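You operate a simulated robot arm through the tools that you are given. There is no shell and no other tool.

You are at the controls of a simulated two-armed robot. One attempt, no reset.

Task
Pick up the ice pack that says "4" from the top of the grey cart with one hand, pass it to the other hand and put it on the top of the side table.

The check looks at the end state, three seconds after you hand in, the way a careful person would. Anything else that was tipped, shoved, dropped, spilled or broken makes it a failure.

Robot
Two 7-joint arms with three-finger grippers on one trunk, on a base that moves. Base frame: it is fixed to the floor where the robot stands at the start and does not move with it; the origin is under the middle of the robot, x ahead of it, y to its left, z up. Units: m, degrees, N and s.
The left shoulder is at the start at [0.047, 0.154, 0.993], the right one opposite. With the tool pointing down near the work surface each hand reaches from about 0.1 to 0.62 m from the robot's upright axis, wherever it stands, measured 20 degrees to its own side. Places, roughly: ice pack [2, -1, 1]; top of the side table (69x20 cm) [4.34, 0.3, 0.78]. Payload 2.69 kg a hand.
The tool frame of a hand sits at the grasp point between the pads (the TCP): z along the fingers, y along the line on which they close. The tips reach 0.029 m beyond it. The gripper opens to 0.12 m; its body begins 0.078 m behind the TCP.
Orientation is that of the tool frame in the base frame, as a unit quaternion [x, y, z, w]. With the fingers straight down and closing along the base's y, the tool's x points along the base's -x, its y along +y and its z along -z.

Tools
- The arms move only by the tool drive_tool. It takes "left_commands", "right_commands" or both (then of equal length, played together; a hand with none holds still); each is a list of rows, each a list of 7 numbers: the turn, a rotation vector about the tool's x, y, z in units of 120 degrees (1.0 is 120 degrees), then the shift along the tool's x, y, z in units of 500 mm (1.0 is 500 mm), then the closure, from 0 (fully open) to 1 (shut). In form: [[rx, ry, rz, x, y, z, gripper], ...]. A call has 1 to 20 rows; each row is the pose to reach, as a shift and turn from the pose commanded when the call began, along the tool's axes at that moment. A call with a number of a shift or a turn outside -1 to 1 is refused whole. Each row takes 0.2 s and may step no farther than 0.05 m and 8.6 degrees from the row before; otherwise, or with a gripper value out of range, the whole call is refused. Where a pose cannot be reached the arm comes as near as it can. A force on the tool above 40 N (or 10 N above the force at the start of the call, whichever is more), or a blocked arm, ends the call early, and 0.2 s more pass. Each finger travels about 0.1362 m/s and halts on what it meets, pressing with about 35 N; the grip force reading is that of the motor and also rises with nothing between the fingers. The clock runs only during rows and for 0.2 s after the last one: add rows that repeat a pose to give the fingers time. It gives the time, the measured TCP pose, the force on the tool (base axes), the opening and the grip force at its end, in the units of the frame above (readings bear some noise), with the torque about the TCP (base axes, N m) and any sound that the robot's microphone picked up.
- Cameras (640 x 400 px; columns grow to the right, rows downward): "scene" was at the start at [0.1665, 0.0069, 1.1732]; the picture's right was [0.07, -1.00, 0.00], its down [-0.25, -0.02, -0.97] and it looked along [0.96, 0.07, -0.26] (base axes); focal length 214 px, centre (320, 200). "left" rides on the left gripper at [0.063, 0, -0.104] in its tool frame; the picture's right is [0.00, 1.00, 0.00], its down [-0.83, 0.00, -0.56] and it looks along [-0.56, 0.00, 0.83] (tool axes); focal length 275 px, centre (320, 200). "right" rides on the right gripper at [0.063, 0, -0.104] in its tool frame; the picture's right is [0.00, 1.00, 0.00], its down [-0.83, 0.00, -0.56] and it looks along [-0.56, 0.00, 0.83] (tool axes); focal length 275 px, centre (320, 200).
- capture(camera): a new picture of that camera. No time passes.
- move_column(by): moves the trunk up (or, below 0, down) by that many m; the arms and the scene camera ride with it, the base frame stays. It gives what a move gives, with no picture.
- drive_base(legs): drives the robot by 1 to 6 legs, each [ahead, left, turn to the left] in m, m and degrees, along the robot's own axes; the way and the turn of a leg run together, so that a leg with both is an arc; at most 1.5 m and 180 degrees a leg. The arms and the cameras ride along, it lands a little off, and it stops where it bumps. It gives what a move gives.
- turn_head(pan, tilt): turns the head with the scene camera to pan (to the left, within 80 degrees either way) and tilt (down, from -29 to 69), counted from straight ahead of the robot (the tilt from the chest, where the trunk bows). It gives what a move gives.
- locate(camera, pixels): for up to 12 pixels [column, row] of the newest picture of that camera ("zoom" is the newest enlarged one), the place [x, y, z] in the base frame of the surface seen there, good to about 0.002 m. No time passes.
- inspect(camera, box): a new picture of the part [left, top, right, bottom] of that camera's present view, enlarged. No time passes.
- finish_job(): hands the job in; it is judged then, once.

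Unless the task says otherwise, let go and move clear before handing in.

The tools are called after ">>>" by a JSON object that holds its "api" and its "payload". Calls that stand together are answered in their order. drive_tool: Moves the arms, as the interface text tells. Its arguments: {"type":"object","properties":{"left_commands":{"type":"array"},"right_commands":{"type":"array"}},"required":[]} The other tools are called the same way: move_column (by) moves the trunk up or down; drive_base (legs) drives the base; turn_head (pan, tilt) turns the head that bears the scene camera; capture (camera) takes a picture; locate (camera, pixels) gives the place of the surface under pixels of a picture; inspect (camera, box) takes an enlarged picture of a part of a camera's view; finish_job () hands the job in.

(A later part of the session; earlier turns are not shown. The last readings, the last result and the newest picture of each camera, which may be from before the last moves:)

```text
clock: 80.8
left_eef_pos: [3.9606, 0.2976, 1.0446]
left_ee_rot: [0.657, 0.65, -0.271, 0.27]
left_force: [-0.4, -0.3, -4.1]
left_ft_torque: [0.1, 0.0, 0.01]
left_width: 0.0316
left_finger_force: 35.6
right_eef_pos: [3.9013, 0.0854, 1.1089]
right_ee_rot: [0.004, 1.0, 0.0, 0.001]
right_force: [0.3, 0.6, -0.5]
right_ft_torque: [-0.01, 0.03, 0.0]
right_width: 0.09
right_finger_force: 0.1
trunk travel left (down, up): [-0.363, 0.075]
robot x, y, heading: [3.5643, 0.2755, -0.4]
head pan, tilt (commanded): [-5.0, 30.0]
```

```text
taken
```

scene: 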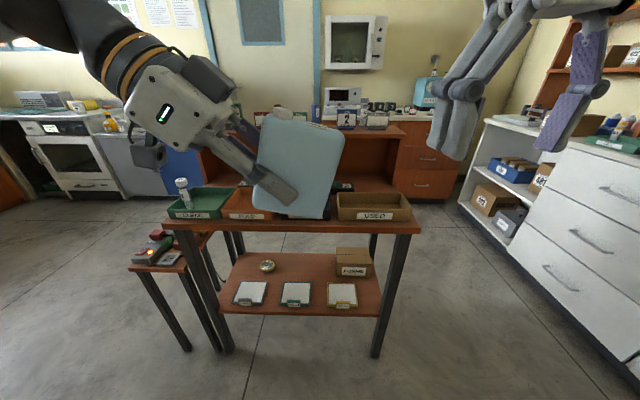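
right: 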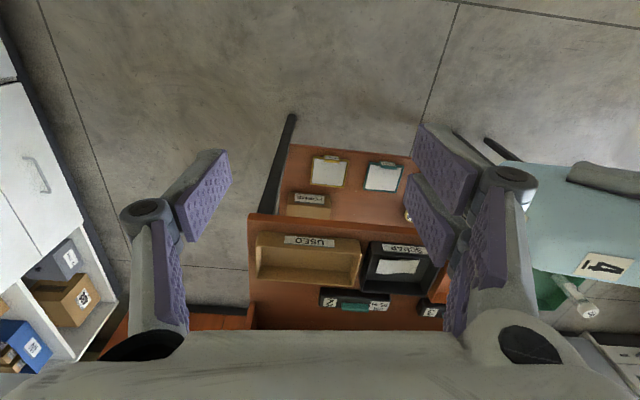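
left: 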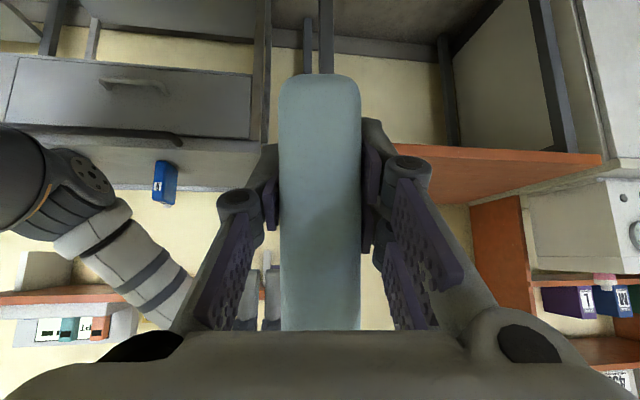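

From the right-hand camera I see the USED and SCRAP trays in front, a dark object behind (350,300), and apparently bare deck behind USED at (285,310). I'll move the right hand up and forward for a fuller top view.

>>> {"api": "drive_tool", "payload": {"right_commands": [[0, 0, 0, -0.06, 0, -0.05, 0.25], [0, 0, 0, -0.12, 0, -0.1, 0.25], [0, 0, 0, -0.18, 0, -0.15, 0.25], [0, 0, 0, -0.24, 0, -0.2, 0.25], [0, 0, 0, -0.24, 0, -0.2, 0.25]]}}

>>> {"api": "capture", "payload": {"camera": "right"}}

>>> {"api": "inspect", "payload": {"camera": "right", "box": [200, 130, 460, 340]}}

```text
clock: 82.0
left_eef_pos: [3.9611, 0.2976, 1.0451]
left_ee_rot: [0.656, 0.65, -0.271, 0.27]
left_force: [0.3, -0.1, -2.7]
left_ft_torque: [0.11, 0.0, 0.01]
left_width: 0.0317
left_finger_force: 35.3
right_eef_pos: [4.0003, 0.0905, 1.136]
right_ee_rot: [0.005, 1.0, 0.0, 0.002]
right_force: [0.2, 0.0, -0.1]
right_ft_torque: [-0.02, -0.03, -0.04]
right_width: 0.0899
right_finger_force: 0.0
right hand out of reach, approached as far as the arm can: row 1, 2, 3, 4, 5
trunk travel left (down, up): [-0.363, 0.075]
robot x, y, heading: [3.5573, 0.2761, -0.2]
head pan, tilt (commanded): [-5.0, 30.0]
```

```text
taken
```

right: 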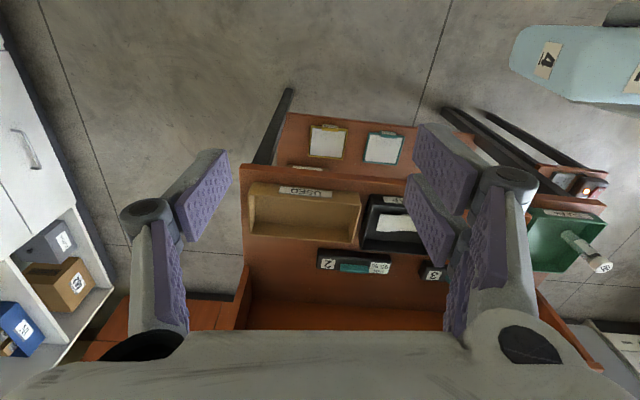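

```text
1.90 times, centred on (330, 235) of right
```

zoom: 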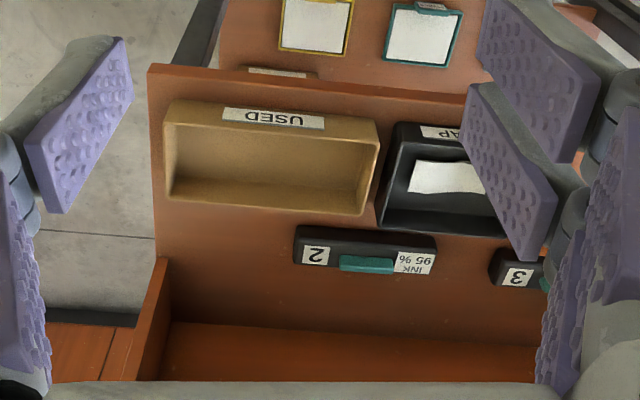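

Bare deck is visible behind the USED tray at zoom (165–290, 220–310), beside cartridge "2". I'll measure its bounds.

>>> {"api": "locate", "payload": {"camera": "zoom", "pixels": [[155, 75], [165, 215], [365, 215], [165, 240], [230, 240], [285, 240], [230, 290], [350, 290], [165, 265], [300, 255], [230, 320], [150, 275]]}}

>>> {"api": "locate", "payload": {"camera": "zoom", "pixels": [[172, 318], [350, 332], [450, 300], [165, 130], [375, 145], [298, 230], [435, 235], [435, 270], [370, 263], [230, 350], [170, 360], [490, 265]]}}

```text
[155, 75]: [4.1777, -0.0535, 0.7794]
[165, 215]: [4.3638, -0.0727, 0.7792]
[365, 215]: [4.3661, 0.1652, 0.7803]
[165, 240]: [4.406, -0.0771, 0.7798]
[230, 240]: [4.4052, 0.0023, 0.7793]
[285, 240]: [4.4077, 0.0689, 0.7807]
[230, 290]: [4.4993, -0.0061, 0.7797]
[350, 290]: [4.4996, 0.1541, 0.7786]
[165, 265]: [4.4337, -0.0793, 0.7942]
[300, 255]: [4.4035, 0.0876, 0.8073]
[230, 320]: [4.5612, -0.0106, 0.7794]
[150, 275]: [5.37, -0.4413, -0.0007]
```

```text
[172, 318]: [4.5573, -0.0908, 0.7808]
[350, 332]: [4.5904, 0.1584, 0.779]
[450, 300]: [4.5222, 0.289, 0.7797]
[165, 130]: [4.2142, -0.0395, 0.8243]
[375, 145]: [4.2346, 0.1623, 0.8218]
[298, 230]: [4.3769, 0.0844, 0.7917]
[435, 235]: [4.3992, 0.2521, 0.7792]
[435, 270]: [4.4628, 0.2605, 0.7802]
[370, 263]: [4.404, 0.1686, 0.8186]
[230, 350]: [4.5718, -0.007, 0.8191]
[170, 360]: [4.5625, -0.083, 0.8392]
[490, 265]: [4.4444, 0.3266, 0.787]
```

The deck is at z≈0.78, bare for x≈4.365–4.56 and y≈-0.075–0.08 behind the USED tray. I need to know how far the raised shelf's roof overhangs that area, so I'll measure it.

>>> {"api": "inspect", "payload": {"camera": "scene", "box": [180, 90, 440, 240]}}

>>> {"api": "locate", "payload": {"camera": "zoom", "pixels": [[540, 92], [540, 100], [540, 110], [430, 100], [100, 130], [560, 130], [545, 160], [480, 150], [420, 200], [60, 130], [520, 215], [420, 240]]}}

```text
2.46 times, centred on (310, 165) of scene
```

zoom: 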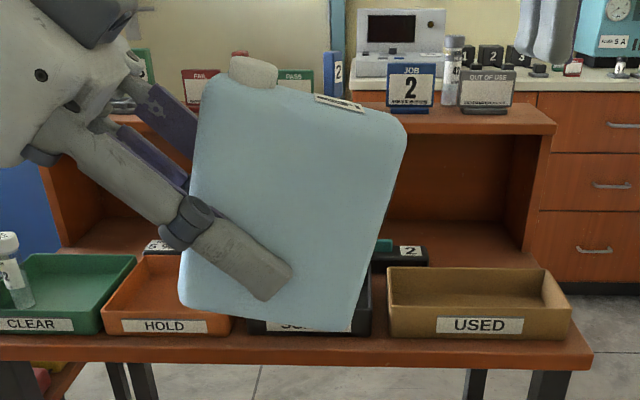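

```text
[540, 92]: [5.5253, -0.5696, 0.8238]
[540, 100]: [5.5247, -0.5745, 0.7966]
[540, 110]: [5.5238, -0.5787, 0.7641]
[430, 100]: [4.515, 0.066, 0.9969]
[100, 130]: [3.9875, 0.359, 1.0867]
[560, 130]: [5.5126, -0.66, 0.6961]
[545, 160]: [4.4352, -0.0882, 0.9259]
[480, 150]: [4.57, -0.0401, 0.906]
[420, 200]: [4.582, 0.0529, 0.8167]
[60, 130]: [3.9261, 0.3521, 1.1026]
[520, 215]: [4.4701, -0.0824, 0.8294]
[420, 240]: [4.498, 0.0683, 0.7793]
```

>>> {"api": "locate", "payload": {"camera": "zoom", "pixels": [[500, 132], [500, 124], [500, 116], [460, 128], [540, 120], [545, 132], [410, 108], [487, 100], [453, 85], [530, 240], [500, 255], [590, 350]]}}

>>> {"api": "turn_head", "payload": {"pan": -15, "tilt": 35}}

>>> {"api": "capture", "payload": {"camera": "scene"}}

```text
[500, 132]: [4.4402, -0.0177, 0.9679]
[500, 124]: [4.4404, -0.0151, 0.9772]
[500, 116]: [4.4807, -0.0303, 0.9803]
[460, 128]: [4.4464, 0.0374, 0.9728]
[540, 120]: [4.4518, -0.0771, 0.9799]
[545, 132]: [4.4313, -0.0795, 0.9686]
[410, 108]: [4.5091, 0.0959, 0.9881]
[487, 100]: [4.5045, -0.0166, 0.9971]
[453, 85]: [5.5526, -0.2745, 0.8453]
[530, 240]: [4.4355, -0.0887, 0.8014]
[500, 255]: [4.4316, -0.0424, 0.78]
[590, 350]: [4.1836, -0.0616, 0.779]
```

```text
clock: 82.8
left_eef_pos: [3.9602, 0.2971, 1.0451]
left_ee_rot: [0.656, 0.65, -0.272, 0.271]
left_force: [0.3, 0.9, -2.3]
left_ft_torque: [0.1, -0.02, 0.01]
left_width: 0.0316
left_finger_force: 34.9
right_eef_pos: [4.0006, 0.0903, 1.1364]
right_ee_rot: [0.006, 1.0, 0.002, 0.002]
right_force: [0.0, -0.7, -0.2]
right_ft_torque: [0.0, -0.02, 0.0]
right_width: 0.0901
right_finger_force: 0.1
trunk travel left (down, up): [-0.363, 0.075]
robot x, y, heading: [3.5613, 0.278, -0.6]
head pan, tilt (commanded): [-15.0, 35.0]
```

```text
taken
```

scene: 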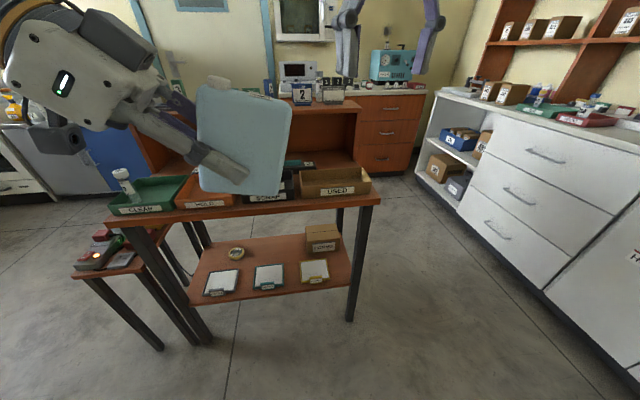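

The roof's front edge is at x≈4.44 with its underside at z≈0.965, so any approach must lean back toward the robot. I'll measure the left hand's body size to plan the placement clearance.

>>> {"api": "inspect", "payload": {"camera": "scene", "box": [0, 0, 300, 210]}}

>>> {"api": "locate", "payload": {"camera": "zoom", "pixels": [[80, 60], [30, 120], [20, 170], [130, 60], [225, 240], [260, 225], [300, 190], [150, 270], [120, 300], [290, 120], [200, 60], [330, 190]]}}

```text
1.90 times, centred on (150, 105) of scene
```

zoom: 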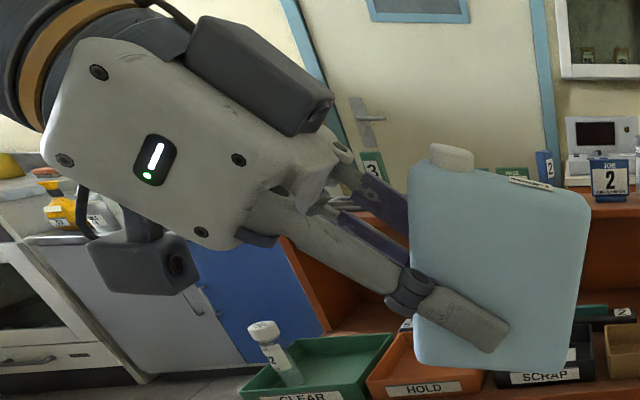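

```text
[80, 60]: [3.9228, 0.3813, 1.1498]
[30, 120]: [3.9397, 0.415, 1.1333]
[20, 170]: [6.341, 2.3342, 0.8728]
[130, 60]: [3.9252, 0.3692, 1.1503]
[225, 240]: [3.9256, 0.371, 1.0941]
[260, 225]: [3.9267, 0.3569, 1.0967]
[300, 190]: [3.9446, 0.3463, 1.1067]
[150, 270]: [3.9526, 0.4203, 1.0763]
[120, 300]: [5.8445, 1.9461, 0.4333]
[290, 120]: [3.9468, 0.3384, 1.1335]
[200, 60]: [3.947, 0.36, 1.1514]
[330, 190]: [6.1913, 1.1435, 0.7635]
```

>>> {"api": "locate", "payload": {"camera": "zoom", "pixels": [[210, 22], [240, 28], [280, 55], [325, 88], [310, 128], [190, 80], [250, 50], [50, 40], [100, 10], [20, 60], [60, 130], [195, 235]]}}

>>> {"api": "capture", "payload": {"camera": "left"}}

```text
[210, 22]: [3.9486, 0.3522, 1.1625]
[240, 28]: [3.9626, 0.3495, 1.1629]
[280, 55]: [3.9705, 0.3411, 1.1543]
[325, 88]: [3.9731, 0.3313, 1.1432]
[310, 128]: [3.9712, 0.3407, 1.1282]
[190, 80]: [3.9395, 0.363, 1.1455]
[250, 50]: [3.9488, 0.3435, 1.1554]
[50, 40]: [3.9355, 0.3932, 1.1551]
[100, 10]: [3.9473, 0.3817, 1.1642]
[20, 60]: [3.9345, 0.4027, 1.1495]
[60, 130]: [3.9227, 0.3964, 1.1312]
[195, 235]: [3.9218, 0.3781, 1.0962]
```

```text
taken
```

left: 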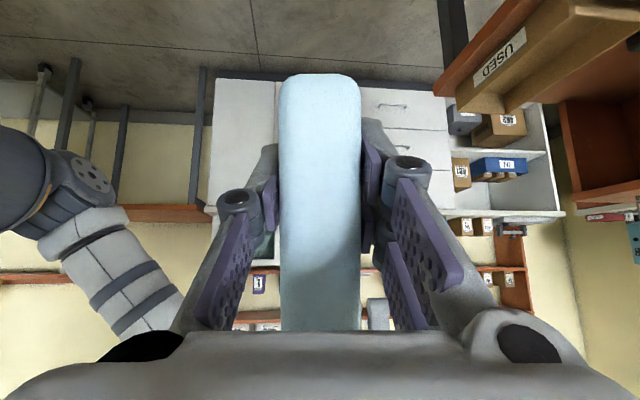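

Measurements: the strip between the tray backs (x≈4.365) and the roof edge (x≈4.44) is narrow, and the present left grip (30° below horizontal) would hit the trays. I'll improve the left grip with a brief re-pass so it holds the pack from the top; first I back off a little and check the pack's pose in the hand.

>>> {"api": "drive_base", "payload": {"legs": [[-0.12, 0, 0.5]]}}

>>> {"api": "drive_tool", "payload": {"right_commands": [[0, 0, 0, 0, 0, 0, 0.25]]}}

>>> {"api": "turn_head", "payload": {"pan": 0, "tilt": 30}}

>>> {"api": "capture", "payload": {"camera": "scene"}}

```text
clock: 84.0
left_eef_pos: [3.8431, 0.3022, 1.0454]
left_ee_rot: [0.653, 0.653, -0.269, 0.273]
left_force: [0.6, -0.2, -2.8]
left_ft_torque: [0.06, -0.02, 0.02]
left_width: 0.0316
left_finger_force: 35.0
right_eef_pos: [3.8837, 0.0944, 1.1362]
right_ee_rot: [0.0, 1.0, 0.0, 0.002]
right_force: [-1.0, -0.1, 0.4]
right_ft_torque: [0.02, 0.02, -0.03]
right_width: 0.0899
right_finger_force: 0.0
trunk travel left (down, up): [-0.363, 0.075]
robot x, y, heading: [3.4457, 0.2779, 0.2]
head pan, tilt (commanded): [-15.0, 35.0]
```

```text
clock: 84.4
left_eef_pos: [3.8441, 0.3015, 1.0446]
left_ee_rot: [0.653, 0.654, -0.27, 0.271]
left_force: [-0.6, 0.8, -2.5]
left_ft_torque: [0.05, -0.02, -0.01]
left_width: 0.0316
left_finger_force: 35.4
right_eef_pos: [3.8853, 0.0947, 1.1356]
right_ee_rot: [-0.001, 1.0, 0.001, 0.002]
right_force: [0.9, 0.1, -0.6]
right_ft_torque: [0.02, 0.0, 0.0]
right_width: 0.09
right_finger_force: 0.1
trunk travel left (down, up): [-0.363, 0.075]
robot x, y, heading: [3.4451, 0.2765, -0.0]
head pan, tilt (commanded): [-15.0, 35.0]
```

```text
clock: 85.2
left_eef_pos: [3.845, 0.3008, 1.0441]
left_ee_rot: [0.652, 0.654, -0.27, 0.272]
left_force: [-0.2, 0.3, -3.5]
left_ft_torque: [0.05, 0.02, 0.02]
left_width: 0.0319
left_finger_force: 34.7
right_eef_pos: [3.8863, 0.094, 1.1367]
right_ee_rot: [0.0, 1.0, 0.001, 0.003]
right_force: [-0.4, -0.1, 0.7]
right_ft_torque: [0.0, 0.0, 0.01]
right_width: 0.0899
right_finger_force: 0.1
trunk travel left (down, up): [-0.363, 0.075]
robot x, y, heading: [3.4444, 0.2754, 0.2]
head pan, tilt (commanded): [0.0, 30.0]
```

```text
taken
```

scene: 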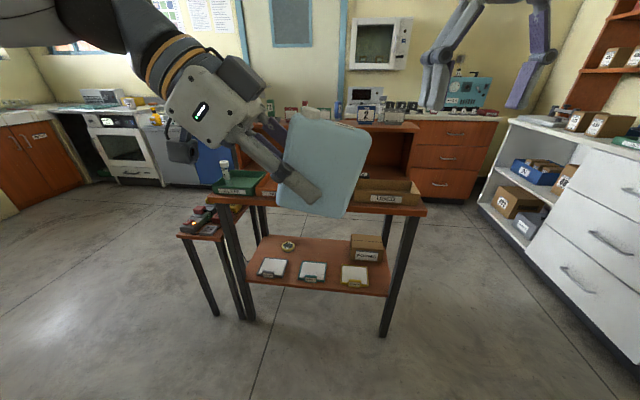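

The right hand's command is at its actual pose. Now I'll verify the pack's pose in the left hand by locating its face edges.

>>> {"api": "inspect", "payload": {"camera": "scene", "box": [250, 90, 390, 230]}}

>>> {"api": "locate", "payload": {"camera": "zoom", "pixels": [[195, 100], [310, 120], [480, 140], [505, 175], [430, 500], [400, 350], [130, 310], [170, 200], [250, 330], [480, 230], [440, 340], [350, 360]]}}

```text
2.86 times, centred on (320, 160) of scene
```

zoom: 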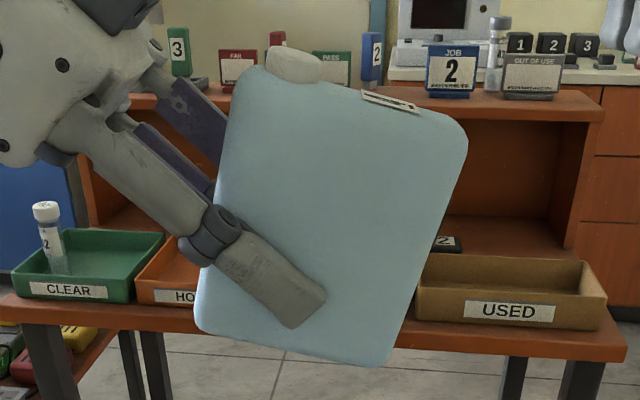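

```text
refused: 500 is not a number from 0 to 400
```

>>> {"api": "locate", "payload": {"camera": "zoom", "pixels": [[245, 90], [440, 125], [458, 150], [450, 190], [420, 270], [385, 355], [300, 345], [205, 325], [212, 270], [230, 150], [340, 200], [280, 290]]}}

```text
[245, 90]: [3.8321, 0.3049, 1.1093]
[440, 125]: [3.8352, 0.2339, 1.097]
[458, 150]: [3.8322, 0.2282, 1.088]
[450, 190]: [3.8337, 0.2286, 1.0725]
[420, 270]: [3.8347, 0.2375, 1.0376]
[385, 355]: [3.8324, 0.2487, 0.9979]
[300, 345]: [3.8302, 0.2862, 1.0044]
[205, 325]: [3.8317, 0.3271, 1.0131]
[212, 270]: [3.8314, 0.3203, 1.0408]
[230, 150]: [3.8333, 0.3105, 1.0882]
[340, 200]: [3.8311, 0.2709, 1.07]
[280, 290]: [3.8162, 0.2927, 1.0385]
```

The pack pose matches my model (near end edge from (0.22,1.097) to (0.249,0.99) in y,z). I'll bring the right hand to a pre-grasp to the right of the pack, fingers pointing horizontally left.

>>> {"api": "drive_tool", "payload": {"right_commands": [[-0.0385, -0.0385, -0.0385, 0.0052, 0.0019, 0.0091, 0.25], [-0.077, -0.077, -0.077, 0.0104, 0.0039, 0.0181, 0.25], [-0.1155, -0.1155, -0.1155, 0.0156, 0.0058, 0.0272, 0.25], [-0.154, -0.154, -0.154, 0.0208, 0.0077, 0.0363, 0.25], [-0.1925, -0.1925, -0.1925, 0.026, 0.0097, 0.0453, 0.25], [-0.231, -0.231, -0.231, 0.0312, 0.0116, 0.0544, 0.25], [-0.2694, -0.2694, -0.2694, 0.0364, 0.0135, 0.0635, 0.25], [-0.3079, -0.3079, -0.3079, 0.0416, 0.0155, 0.0725, 0.25], [-0.3464, -0.3464, -0.3464, 0.0468, 0.0174, 0.0816, 0.25], [-0.3849, -0.3849, -0.3849, 0.052, 0.0193, 0.0907, 0.25], [-0.4234, -0.4234, -0.4234, 0.0572, 0.0213, 0.0997, 0.25], [-0.4619, -0.4619, -0.4619, 0.0624, 0.0232, 0.1088, 0.25], [-0.5004, -0.5004, -0.5004, 0.0676, 0.0251, 0.1179, 0.25], [-0.5389, -0.5389, -0.5389, 0.0728, 0.0271, 0.1269, 0.25], [-0.5774, -0.5774, -0.5774, 0.078, 0.029, 0.136, 0.25], [-0.5774, -0.5774, -0.5774, 0.078, 0.029, 0.136, 0.25]]}}

>>> {"api": "capture", "payload": {"camera": "scene"}}

>>> {"api": "capture", "payload": {"camera": "right"}}

```text
clock: 88.6
left_eef_pos: [3.8443, 0.3024, 1.0446]
left_ee_rot: [0.653, 0.653, -0.27, 0.273]
left_force: [-0.7, -0.5, -3.1]
left_ft_torque: [0.08, -0.02, -0.01]
left_width: 0.0314
left_finger_force: 34.9
right_eef_pos: [3.8477, 0.1099, 1.0677]
right_ee_rot: [-0.5, 0.497, 0.499, 0.503]
right_force: [0.0, -0.4, 0.6]
right_ft_torque: [-0.01, -0.02, -0.03]
right_width: 0.09
right_finger_force: 0.1
trunk travel left (down, up): [-0.363, 0.075]
robot x, y, heading: [3.4475, 0.2761, 0.0]
head pan, tilt (commanded): [0.0, 30.0]
```

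```text
taken
```

scene: 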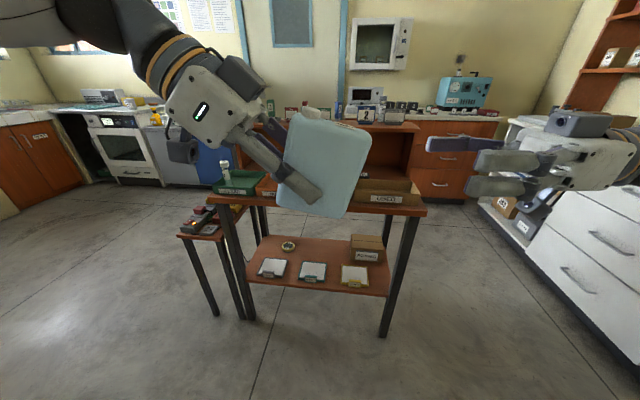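

```text
taken
```

right: 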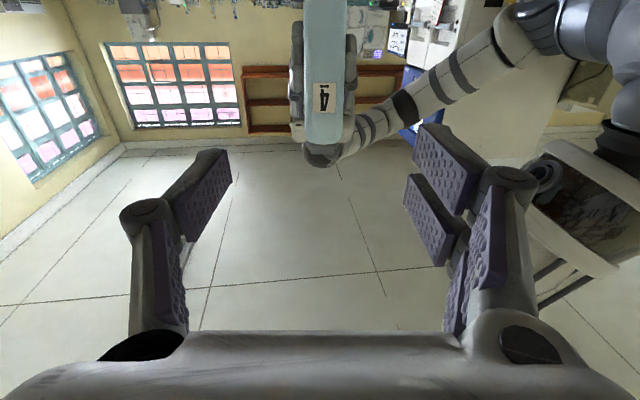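

The right hand is lined up: pack end with label "4" at column ≈325, centred between the fingers. I'll advance 0.118 m so the pads cover the pack's near upper end.

>>> {"api": "drive_tool", "payload": {"right_commands": [[0, 0, 0, 0, 0, 0.06, 0.25], [0, 0, 0, 0, 0, 0.12, 0.25], [0, 0, 0, 0, 0, 0.17, 0.25], [0, 0, 0, 0, 0, 0.21, 0.25], [0, 0, 0, 0, 0, 0.236, 0.25], [0, 0, 0, 0, 0, 0.236, 0.25]]}}

>>> {"api": "inspect", "payload": {"camera": "scene", "box": [220, 80, 460, 230]}}

>>> {"api": "capture", "payload": {"camera": "right"}}

```text
clock: 90.0
left_eef_pos: [3.8435, 0.3022, 1.044]
left_ee_rot: [0.652, 0.654, -0.27, 0.273]
left_force: [-0.1, -0.8, -3.7]
left_ft_torque: [0.12, -0.01, 0.01]
left_width: 0.0316
left_finger_force: 34.9
right_eef_pos: [3.846, 0.2284, 1.0678]
right_ee_rot: [-0.501, 0.498, 0.5, 0.502]
right_force: [0.4, -0.6, 0.5]
right_ft_torque: [0.04, 0.0, 0.03]
right_width: 0.09
right_finger_force: 0.0
trunk travel left (down, up): [-0.363, 0.075]
robot x, y, heading: [3.4419, 0.2798, 0.1]
head pan, tilt (commanded): [0.0, 30.0]
```

```text
2.67 times, centred on (340, 155) of scene
```

zoom: 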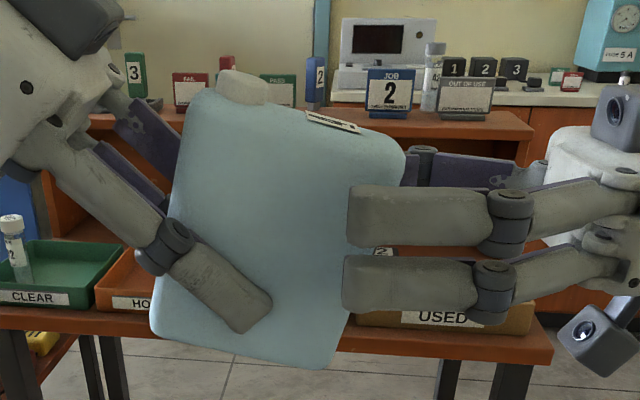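

```text
taken
```

right: 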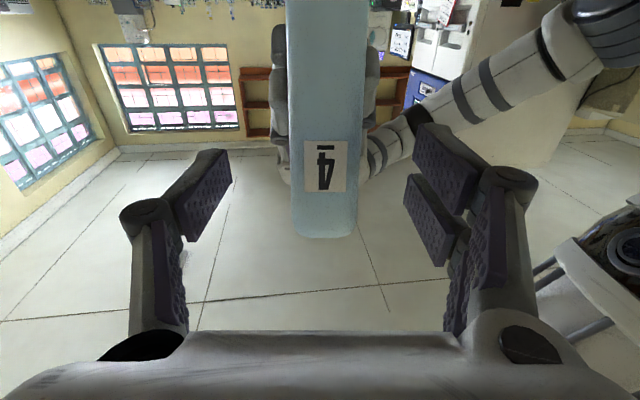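

The right pads straddle the pack's near end at mid-upper height, clear of the left fingertip (zoom (270,310) vs (345,270)). I'll close the right gripper.

>>> {"api": "drive_tool", "payload": {"right_commands": [[0, 0, 0, 0, 0, 0, 0.45], [0, 0, 0, 0, 0, 0, 0.6], [0, 0, 0, 0, 0, 0, 0.75], [0, 0, 0, 0, 0, 0, 0.9], [0, 0, 0, 0, 0, 0, 0.9], [0, 0, 0, 0, 0, 0, 0.9]]}}

>>> {"api": "inspect", "payload": {"camera": "scene", "box": [220, 80, 460, 230]}}

>>> {"api": "capture", "payload": {"camera": "right"}}

```text
clock: 91.4
left_eef_pos: [3.8454, 0.3026, 1.0456]
left_ee_rot: [0.651, 0.655, -0.269, 0.274]
left_force: [16.9, 2.8, -3.5]
left_ft_torque: [0.17, 0.01, 0.62]
left_width: 0.0319
left_finger_force: 35.3
right_eef_pos: [3.8464, 0.2285, 1.0672]
right_ee_rot: [0.501, -0.498, -0.5, -0.501]
right_force: [-17.5, -2.7, 0.8]
right_ft_torque: [-0.1, 0.39, 0.67]
right_width: 0.032
right_finger_force: 35.6
trunk travel left (down, up): [-0.363, 0.075]
robot x, y, heading: [3.4424, 0.2796, -0.2]
head pan, tilt (commanded): [0.0, 30.0]
```

```text
2.67 times, centred on (340, 155) of scene
```

zoom: 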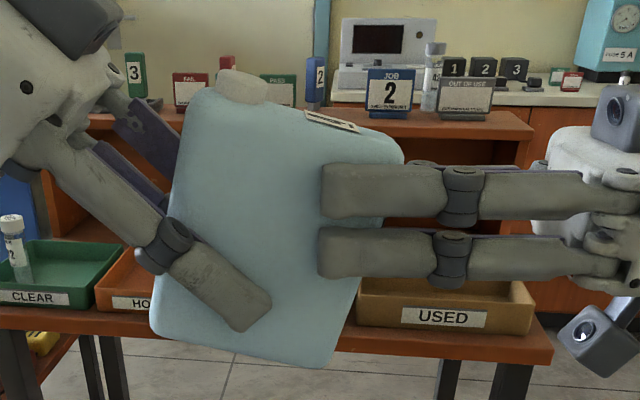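

```text
taken
```

right: 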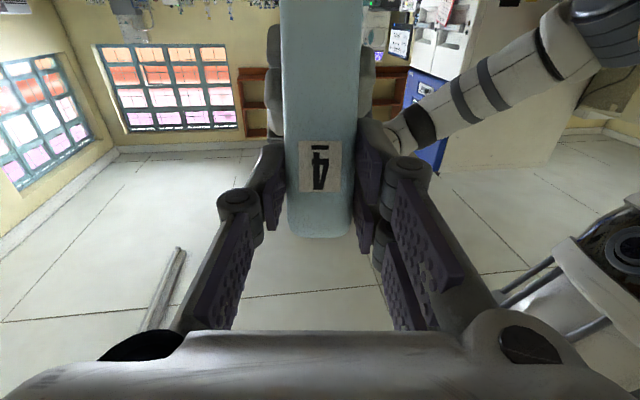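

Both hands hold, but there's a 17 N squeeze along x between them from a small misalignment. I'll nudge the right hand about 1.5 mm toward -x to relieve it before releasing.

>>> {"api": "drive_tool", "payload": {"right_commands": [[0, 0, 0, 0, 0.003, 0, 0.9], [0, 0, 0, 0, 0.003, 0, 0.9]]}}

```text
clock: 92.0
left_eef_pos: [3.8439, 0.3017, 1.045]
left_ee_rot: [0.652, 0.654, -0.269, 0.272]
left_force: [18.7, 2.0, -6.4]
left_ft_torque: [-0.01, -0.1, 0.75]
left_width: 0.0316
left_finger_force: 34.9
right_eef_pos: [3.8451, 0.2281, 1.0679]
right_ee_rot: [-0.501, 0.498, 0.5, 0.501]
right_force: [-18.2, -2.8, 2.2]
right_ft_torque: [0.27, 0.55, 0.59]
right_width: 0.0317
right_finger_force: 35.5
trunk travel left (down, up): [-0.363, 0.075]
robot x, y, heading: [3.4424, 0.2771, 0.0]
head pan, tilt (commanded): [0.0, 30.0]
```

The squeeze hardly changed (18 N), so I'll try the opposite direction by 3 mm to see if it eases.

>>> {"api": "drive_tool", "payload": {"right_commands": [[0, 0, 0, 0, -0.003, 0, 0.9], [0, 0, 0, 0, -0.006, 0, 0.9], [0, 0, 0, 0, -0.006, 0, 0.9]]}}

```text
clock: 92.8
left_eef_pos: [3.845, 0.3022, 1.0447]
left_ee_rot: [0.652, 0.654, -0.269, 0.273]
left_force: [28.3, -5.6, -8.0]
left_ft_torque: [0.39, 0.16, 1.18]
left_width: 0.0318
left_finger_force: 35.3
right_eef_pos: [3.8462, 0.2285, 1.0691]
right_ee_rot: [0.503, -0.496, -0.501, -0.5]
right_force: [-29.2, 5.7, 4.9]
right_ft_torque: [0.12, 0.54, 0.94]
right_width: 0.0314
right_finger_force: 34.7
trunk travel left (down, up): [-0.363, 0.075]
robot x, y, heading: [3.4449, 0.2773, 0.1]
head pan, tilt (commanded): [0.0, 30.0]
```

That raised it to 29 N, so -x is the right way. I'll move the right hand 6 mm toward -x in small steps.

>>> {"api": "drive_tool", "payload": {"right_commands": [[0, 0, 0, 0, 0.004, 0, 0.9], [0, 0, 0, 0, 0.008, 0, 0.9], [0, 0, 0, 0, 0.012, 0, 0.9], [0, 0, 0, 0, 0.012, 0, 0.9]]}}

```text
clock: 93.8
left_eef_pos: [3.8432, 0.3004, 1.0446]
left_ee_rot: [0.653, 0.653, -0.271, 0.272]
left_force: [6.7, -21.3, -4.1]
left_ft_torque: [0.1, 0.09, 0.32]
left_width: 0.0322
left_finger_force: 35.1
right_eef_pos: [3.8432, 0.2262, 1.0679]
right_ee_rot: [-0.5, 0.5, 0.499, 0.502]
right_force: [-6.1, 22.1, 2.9]
right_ft_torque: [0.65, 0.16, 0.12]
right_width: 0.0316
right_finger_force: 34.8
trunk travel left (down, up): [-0.363, 0.075]
robot x, y, heading: [3.4478, 0.2778, 0.3]
head pan, tilt (commanded): [0.0, 30.0]
```

The x squeeze dropped to ~6 N (some tension along y remains, harmless elastic preload). I'll now open the left hand and back it away along its axis.

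>>> {"api": "drive_tool", "payload": {"left_commands": [[0, 0, 0, 0, 0, 0, 0.65], [0, 0, 0, 0, 0, 0, 0.45], [0, 0, 0, 0, 0, 0, 0.25], [0, 0, 0, 0, 0, 0, 0.25], [0, 0, 0, 0, 0, -0.03, 0.25], [0, 0, 0, 0, 0, -0.08, 0.25], [0, 0, 0, 0, 0, -0.15, 0.25], [0, 0, 0, 0, 0, -0.22, 0.25], [0, 0, 0, 0, 0, -0.28, 0.25], [0, 0, 0, 0, 0, -0.28, 0.25]]}}

>>> {"api": "capture", "payload": {"camera": "scene"}}

>>> {"api": "inspect", "payload": {"camera": "scene", "box": [220, 80, 460, 230]}}

```text
clock: 96.0
left_eef_pos: [3.8443, 0.4023, 1.1431]
left_ee_rot: [0.653, 0.653, -0.27, 0.272]
left_force: [1.2, -0.4, 0.5]
left_ft_torque: [0.01, -0.01, -0.01]
left_width: 0.0898
left_finger_force: 0.0
right_eef_pos: [3.8431, 0.2268, 1.0679]
right_ee_rot: [-0.5, 0.499, 0.499, 0.502]
right_force: [0.3, -0.3, -0.2]
right_ft_torque: [-0.12, -0.01, 0.01]
right_width: 0.0317
right_finger_force: 35.4
trunk travel left (down, up): [-0.363, 0.075]
robot x, y, heading: [3.4447, 0.2784, -0.1]
head pan, tilt (commanded): [0.0, 30.0]
```

```text
taken
```

scene: 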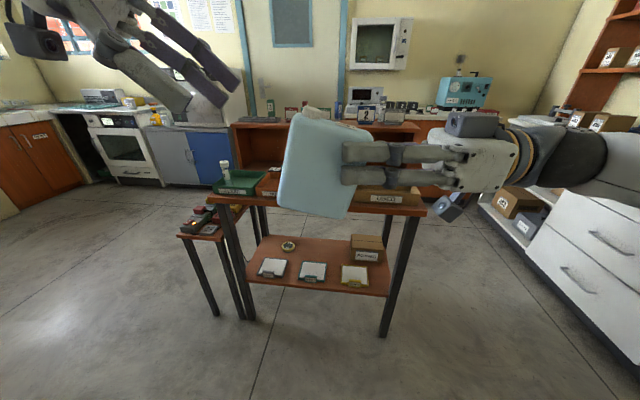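

```text
2.67 times, centred on (340, 155) of scene
```

zoom: 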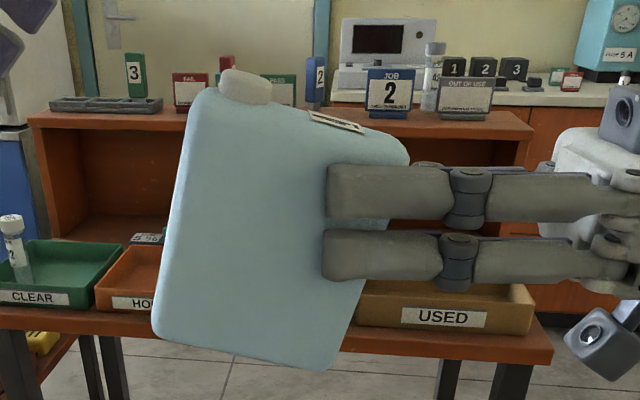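

The right hand now holds the pack alone at its near end; its far top is free. I'll measure the pack's face plane and corners for the new top grasp by the left hand.

>>> {"api": "locate", "payload": {"camera": "zoom", "pixels": [[250, 130], [300, 160], [200, 130], [175, 300], [250, 320], [325, 350], [240, 85], [390, 150], [210, 100], [165, 320], [220, 220], [300, 250]]}}

>>> {"api": "capture", "payload": {"camera": "right"}}

```text
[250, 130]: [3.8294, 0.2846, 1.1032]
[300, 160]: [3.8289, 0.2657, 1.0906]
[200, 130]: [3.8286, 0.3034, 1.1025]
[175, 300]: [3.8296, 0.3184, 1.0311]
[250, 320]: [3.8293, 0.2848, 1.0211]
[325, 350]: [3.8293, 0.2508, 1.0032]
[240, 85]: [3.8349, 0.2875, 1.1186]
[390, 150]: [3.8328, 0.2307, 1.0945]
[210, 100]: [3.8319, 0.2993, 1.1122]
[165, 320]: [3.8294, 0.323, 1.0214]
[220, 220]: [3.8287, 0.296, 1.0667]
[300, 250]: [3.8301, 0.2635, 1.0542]
```

```text
taken
```

right: 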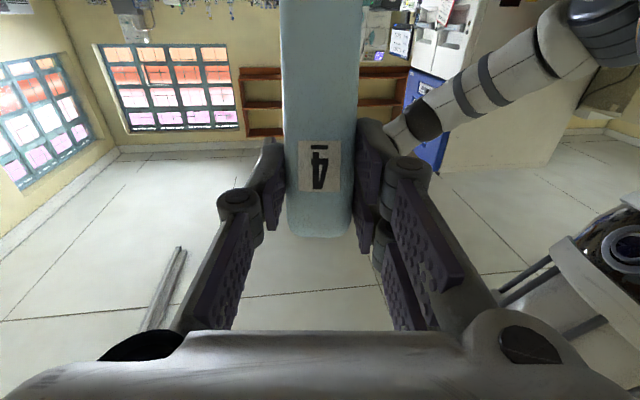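

The pack face is flat at x≈3.829 (mid-plane ≈3.845), tilted ~13°, with its free top corner near (y 0.305, z 1.117). To keep the left hand within reach above it, I'll lower the right hand with the pack by 0.14 m first.

>>> {"api": "drive_tool", "payload": {"right_commands": [[0, 0, 0, 0.07, 0, 0, 0.9], [0, 0, 0, 0.14, 0, 0, 0.9], [0, 0, 0, 0.21, 0, 0, 0.9], [0, 0, 0, 0.28, 0, 0, 0.9], [0, 0, 0, 0.28, 0, 0, 0.9]]}}

>>> {"api": "drive_tool", "payload": {"left_commands": [[0, 0.0625, 0, -0.0289, 0.0003, 0.025, 0.25], [0, 0.125, 0, -0.0578, 0.0005, 0.05, 0.25], [0, 0.1875, 0, -0.0867, 0.0008, 0.075, 0.25], [0, 0.25, 0, -0.1156, 0.001, 0.1, 0.25], [0, 0.3125, 0, -0.1445, 0.0012, 0.125, 0.25], [0, 0.375, 0, -0.1734, 0.0014, 0.15, 0.25], [0, 0.375, 0, -0.1734, 0.0014, 0.15, 0.25]]}}

>>> {"api": "turn_head", "payload": {"pan": 0, "tilt": 40}}

>>> {"api": "capture", "payload": {"camera": "scene"}}

>>> {"api": "capture", "payload": {"camera": "left"}}

```text
clock: 97.2
left_eef_pos: [3.8443, 0.4024, 1.1422]
left_ee_rot: [0.653, 0.654, -0.27, 0.272]
left_force: [0.2, -0.7, -0.4]
left_ft_torque: [0.01, 0.04, 0.0]
left_width: 0.0898
left_finger_force: 0.1
right_eef_pos: [3.8405, 0.2279, 0.9276]
right_ee_rot: [-0.5, 0.499, 0.499, 0.502]
right_force: [0.2, -0.1, 0.5]
right_ft_torque: [-0.13, 0.01, -0.05]
right_width: 0.0317
right_finger_force: 35.4
trunk travel left (down, up): [-0.363, 0.075]
robot x, y, heading: [3.4439, 0.2763, -0.3]
head pan, tilt (commanded): [0.0, 30.0]
```

```text
clock: 98.8
left_eef_pos: [3.8481, 0.2959, 1.1381]
left_ee_rot: [0.706, 0.708, 0.002, 0.002]
left_force: [0.1, 0.2, -0.1]
left_ft_torque: [-0.01, -0.02, -0.02]
left_width: 0.0897
left_finger_force: 0.1
left hand out of reach, approached as far as the arm can: row 6, 7
right_eef_pos: [3.8409, 0.2274, 0.928]
right_ee_rot: [-0.501, 0.498, 0.499, 0.502]
right_force: [-0.4, -0.5, -0.4]
right_ft_torque: [-0.13, -0.01, -0.02]
right_width: 0.0313
right_finger_force: 34.9
trunk travel left (down, up): [-0.363, 0.075]
robot x, y, heading: [3.4464, 0.2772, 0.3]
head pan, tilt (commanded): [0.0, 30.0]
```

```text
clock: 99.5
left_eef_pos: [3.849, 0.297, 1.139]
left_ee_rot: [0.707, 0.707, 0.002, 0.004]
left_force: [0.1, -1.2, -0.6]
left_ft_torque: [-0.01, 0.02, 0.03]
left_width: 0.0901
left_finger_force: 0.0
right_eef_pos: [3.8419, 0.229, 0.9274]
right_ee_rot: [-0.501, 0.498, 0.5, 0.501]
right_force: [0.1, 0.2, 0.4]
right_ft_torque: [-0.13, -0.01, -0.04]
right_width: 0.0316
right_finger_force: 35.3
trunk travel left (down, up): [-0.363, 0.075]
robot x, y, heading: [3.4417, 0.2755, 0.0]
head pan, tilt (commanded): [0.0, 40.0]
```

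```text
taken
```

scene: 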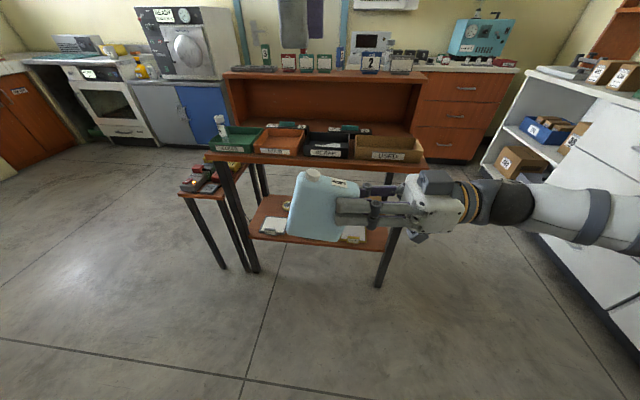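

```text
taken
```

left: 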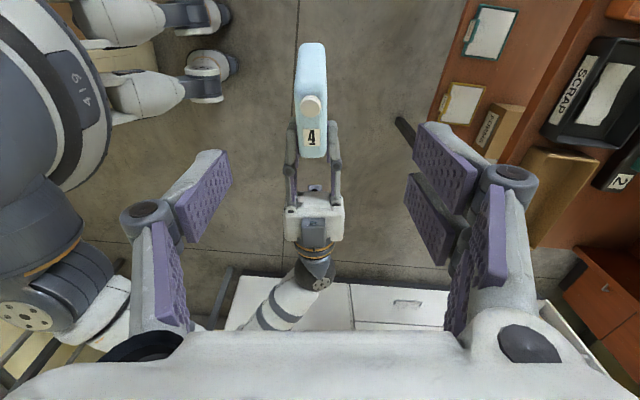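

The left hand is now vertical above; its camera sees the pack top with the cap at (312,105) and right fingers at (290–340,180). I'll locate the pack's top edges for exact centring.

>>> {"api": "inspect", "payload": {"camera": "left", "box": [260, 30, 372, 210]}}

>>> {"api": "locate", "payload": {"camera": "left", "pixels": [[300, 140], [324, 140], [312, 122], [312, 105], [302, 122], [324, 122], [312, 70], [312, 90], [312, 137], [292, 170], [333, 170], [312, 152]]}}

>>> {"api": "locate", "payload": {"camera": "scene", "pixels": [[310, 200], [320, 190], [300, 220], [330, 230], [296, 185], [345, 192], [318, 175]]}}

```text
2.22 times, centred on (316, 120) of left
```

zoom: 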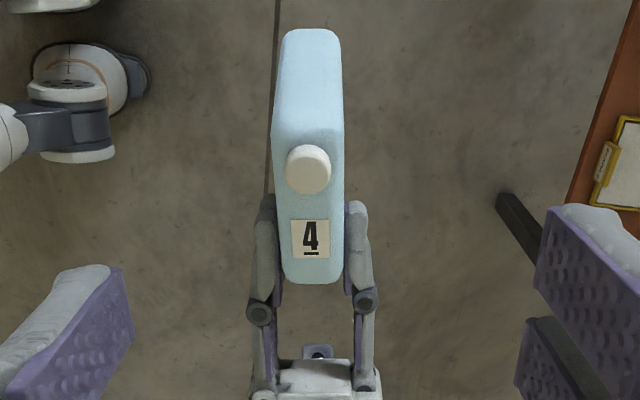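

```text
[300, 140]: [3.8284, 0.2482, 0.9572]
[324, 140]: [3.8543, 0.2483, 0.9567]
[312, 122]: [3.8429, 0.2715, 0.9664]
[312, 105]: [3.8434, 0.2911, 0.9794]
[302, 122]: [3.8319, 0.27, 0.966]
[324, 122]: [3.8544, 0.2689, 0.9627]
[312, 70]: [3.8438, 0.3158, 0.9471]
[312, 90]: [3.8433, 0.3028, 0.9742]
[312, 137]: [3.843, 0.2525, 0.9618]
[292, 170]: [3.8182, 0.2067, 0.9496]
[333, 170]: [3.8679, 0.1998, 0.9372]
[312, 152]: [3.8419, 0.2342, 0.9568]
```

```text
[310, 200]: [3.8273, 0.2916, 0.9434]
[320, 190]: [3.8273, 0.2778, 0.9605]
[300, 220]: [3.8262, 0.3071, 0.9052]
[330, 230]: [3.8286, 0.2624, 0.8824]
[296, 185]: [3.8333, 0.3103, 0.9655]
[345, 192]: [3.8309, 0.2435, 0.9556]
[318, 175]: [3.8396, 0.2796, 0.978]
```

The pack's mid-plane is x≈3.843 with its top sloping ~13.6° and far top corner near y≈0.305. I'll centre the left hand over it and descend most of the way, then check.

>>> {"api": "drive_tool", "payload": {"left_commands": [[0, 0, 0, -0.005, -0.007, 0.06, 0.25], [0, 0, 0, -0.01, -0.0142, 0.12, 0.25], [0, 0, 0, -0.01, -0.0142, 0.18, 0.25], [0, 0, 0, -0.01, -0.0142, 0.22, 0.25], [0, 0, 0, -0.01, -0.0142, 0.22, 0.25]]}}

>>> {"api": "capture", "payload": {"camera": "left"}}

>>> {"api": "capture", "payload": {"camera": "scene"}}

```text
clock: 100.7
left_eef_pos: [3.8411, 0.2926, 1.0282]
left_ee_rot: [0.706, 0.708, 0.0, 0.001]
left_force: [0.6, -0.2, 0.1]
left_ft_torque: [-0.02, 0.0, 0.0]
left_width: 0.09
left_finger_force: 0.1
right_eef_pos: [3.8412, 0.2282, 0.9274]
right_ee_rot: [-0.501, 0.498, 0.5, 0.501]
right_force: [-0.4, 0.3, 0.4]
right_ft_torque: [-0.14, 0.01, 0.02]
right_width: 0.0316
right_finger_force: 35.3
trunk travel left (down, up): [-0.363, 0.075]
robot x, y, heading: [3.4421, 0.277, 0.2]
head pan, tilt (commanded): [0.0, 40.0]
```

```text
taken
```

left: 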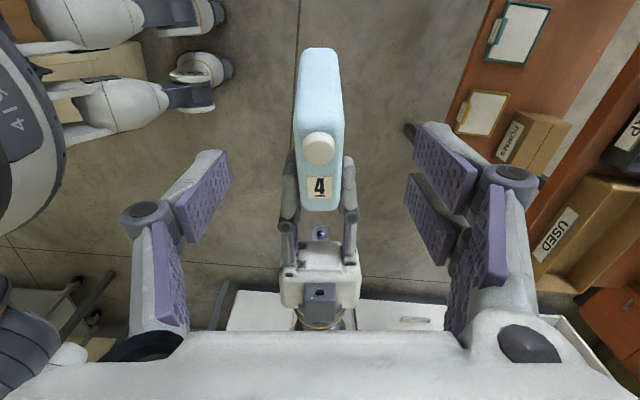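

```text
taken
```

scene: 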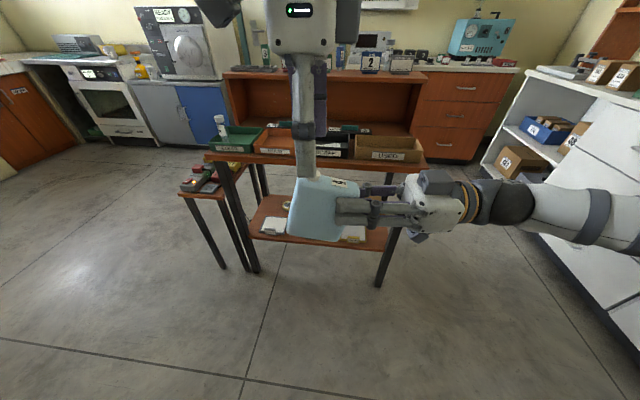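

The pack is centred (column ≈320) under the left fingers. I'll descend the remaining 0.076 m.

>>> {"api": "drive_tool", "payload": {"left_commands": [[0, 0, 0, -0.002, 0.003, 0.05, 0.25], [0, 0, 0, -0.002, 0.003, 0.1, 0.25], [0, 0, 0, -0.002, 0.003, 0.13, 0.25], [0, 0, 0, -0.002, 0.003, 0.152, 0.25], [0, 0, 0, -0.002, 0.003, 0.152, 0.25]]}}

>>> {"api": "capture", "payload": {"camera": "left"}}

>>> {"api": "inspect", "payload": {"camera": "scene", "box": [220, 120, 460, 270]}}

```text
clock: 101.9
left_eef_pos: [3.8426, 0.2923, 0.9512]
left_ee_rot: [0.706, 0.708, 0.0, 0.001]
left_force: [-0.1, 0.4, 0.4]
left_ft_torque: [-0.01, 0.04, 0.0]
left_width: 0.0899
left_finger_force: 0.0
right_eef_pos: [3.8413, 0.2273, 0.9262]
right_ee_rot: [-0.501, 0.498, 0.499, 0.502]
right_force: [-0.1, -1.2, 0.2]
right_ft_torque: [-0.18, -0.01, -0.02]
right_width: 0.0315
right_finger_force: 34.9
trunk travel left (down, up): [-0.363, 0.075]
robot x, y, heading: [3.4448, 0.2768, -0.1]
head pan, tilt (commanded): [0.0, 40.0]
```

```text
taken
```

left: 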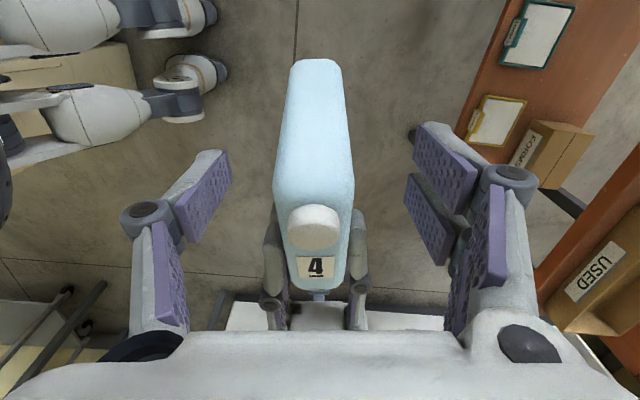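

```text
2.67 times, centred on (340, 195) of scene
```

zoom: 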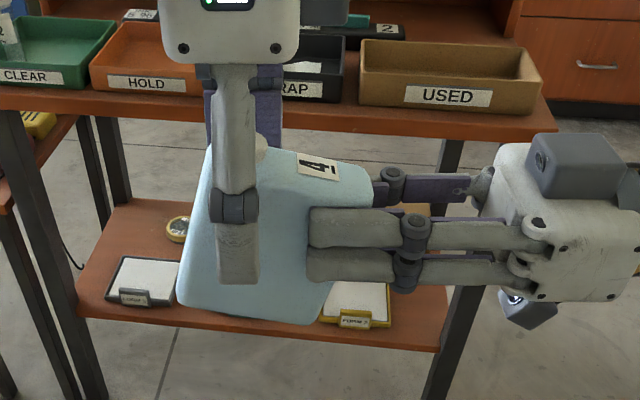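

In the left view the pack is about 7 px left of centre (≈3 mm), so I'll shift the left hand 3 mm that way and then close it.

>>> {"api": "drive_tool", "payload": {"left_commands": [[0, 0, 0, 0, -0.006, 0, 0.25], [0, 0, 0, 0, -0.006, 0, 0.45], [0, 0, 0, 0, -0.006, 0, 0.6], [0, 0, 0, 0, -0.006, 0, 0.75], [0, 0, 0, 0, -0.006, 0, 0.9], [0, 0, 0, 0, -0.006, 0, 0.9], [0, 0, 0, 0, -0.006, 0, 0.9]]}}

>>> {"api": "capture", "payload": {"camera": "left"}}

>>> {"api": "inspect", "payload": {"camera": "scene", "box": [220, 120, 460, 270]}}

```text
clock: 103.5
left_eef_pos: [3.8415, 0.2926, 0.952]
left_ee_rot: [0.706, 0.708, 0.0, 0.001]
left_force: [6.9, 1.3, -0.1]
left_ft_torque: [0.07, -0.16, 0.43]
left_width: 0.0317
left_finger_force: 35.4
right_eef_pos: [3.8404, 0.2288, 0.9275]
right_ee_rot: [-0.501, 0.498, 0.5, 0.501]
right_force: [-6.0, -1.8, 1.0]
right_ft_torque: [-0.09, 0.02, -0.03]
right_width: 0.0317
right_finger_force: 34.7
trunk travel left (down, up): [-0.363, 0.075]
robot x, y, heading: [3.4439, 0.2805, 0.4]
head pan, tilt (commanded): [0.0, 40.0]
```

```text
taken
```

left: 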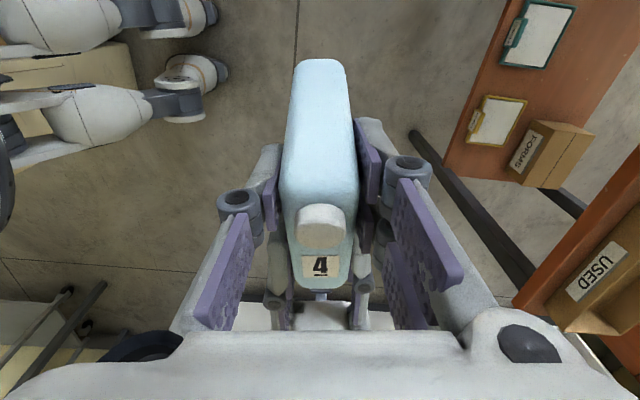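

```text
2.67 times, centred on (340, 195) of scene
```

zoom: 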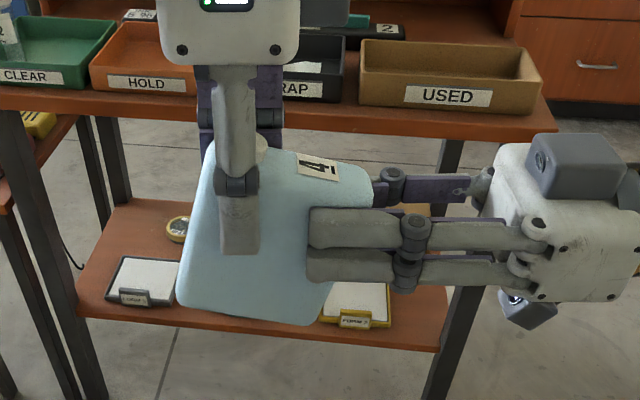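

Left grips the pack's top corner (35 N, 0.0317 width) with only 7 N cross load. I'll open the right hand and withdraw it to the right.

>>> {"api": "drive_tool", "payload": {"right_commands": [[0, 0, 0, 0, 0, 0, 0.65], [0, 0, 0, 0, 0, 0, 0.45], [0, 0, 0, 0, 0, 0, 0.25], [0, 0, 0, 0, 0, 0, 0.25], [0, 0, 0, 0, 0, -0.03, 0.25], [0, 0, 0, 0, 0, -0.08, 0.25], [0, 0, 0, 0, 0, -0.15, 0.25], [0, 0, 0, 0, 0, -0.22, 0.25], [0, 0, 0, 0, 0, -0.28, 0.25], [0, 0, 0, 0, 0, -0.28, 0.25]]}}

>>> {"api": "capture", "payload": {"camera": "scene"}}

>>> {"api": "capture", "payload": {"camera": "left"}}

```text
clock: 105.7
left_eef_pos: [3.8402, 0.2917, 0.952]
left_ee_rot: [0.707, 0.708, 0.0, 0.002]
left_force: [-0.6, -0.2, -0.1]
left_ft_torque: [0.0, 0.0, -0.04]
left_width: 0.0316
left_finger_force: 34.4
right_eef_pos: [3.8447, 0.0873, 0.9282]
right_ee_rot: [-0.5, 0.499, 0.499, 0.502]
right_force: [-0.6, -0.7, -0.2]
right_ft_torque: [0.01, 0.01, 0.01]
right_width: 0.0901
right_finger_force: 0.0
trunk travel left (down, up): [-0.363, 0.075]
robot x, y, heading: [3.4428, 0.2741, 0.0]
head pan, tilt (commanded): [0.0, 40.0]
```

```text
taken
```

scene: 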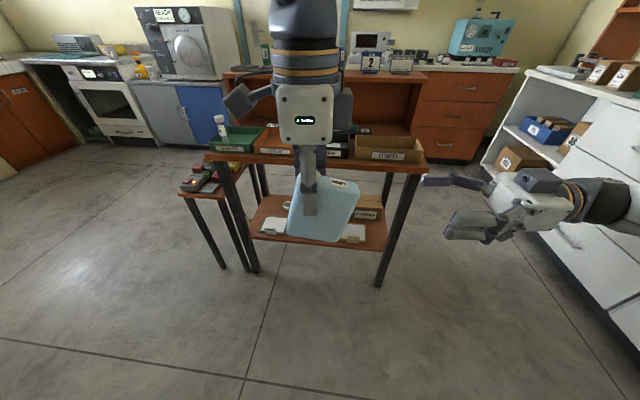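

```text
taken
```

left: 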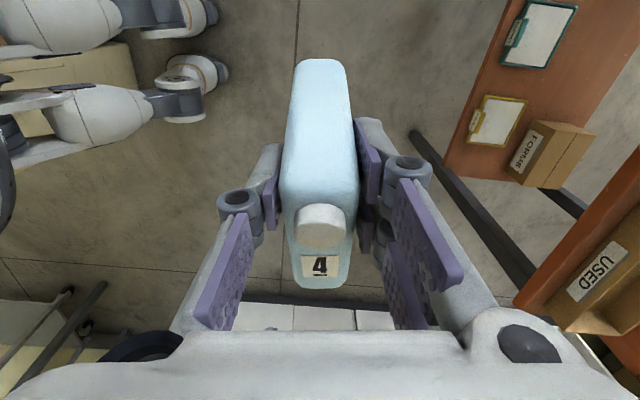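

The left hand now holds the pack from the top alone. I'll measure the pack's exact tilt and corners relative to the left hand.

>>> {"api": "inspect", "payload": {"camera": "scene", "box": [260, 150, 388, 260]}}

>>> {"api": "locate", "payload": {"camera": "zoom", "pixels": [[185, 140], [165, 200], [150, 260], [200, 285], [300, 310], [360, 330], [385, 290], [420, 220], [450, 150], [300, 180], [330, 120], [425, 130]]}}

```text
3.64 times, centred on (324, 205) of scene
```

zoom: 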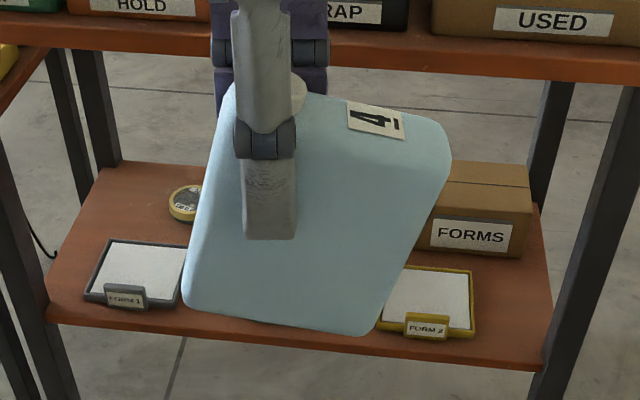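

```text
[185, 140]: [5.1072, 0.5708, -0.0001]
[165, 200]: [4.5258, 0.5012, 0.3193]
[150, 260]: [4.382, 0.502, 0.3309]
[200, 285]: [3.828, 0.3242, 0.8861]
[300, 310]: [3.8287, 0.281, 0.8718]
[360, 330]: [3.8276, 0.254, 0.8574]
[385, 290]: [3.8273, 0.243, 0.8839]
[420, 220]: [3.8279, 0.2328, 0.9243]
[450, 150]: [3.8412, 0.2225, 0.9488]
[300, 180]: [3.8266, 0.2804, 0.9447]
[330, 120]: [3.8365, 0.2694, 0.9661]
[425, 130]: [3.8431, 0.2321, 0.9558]
```

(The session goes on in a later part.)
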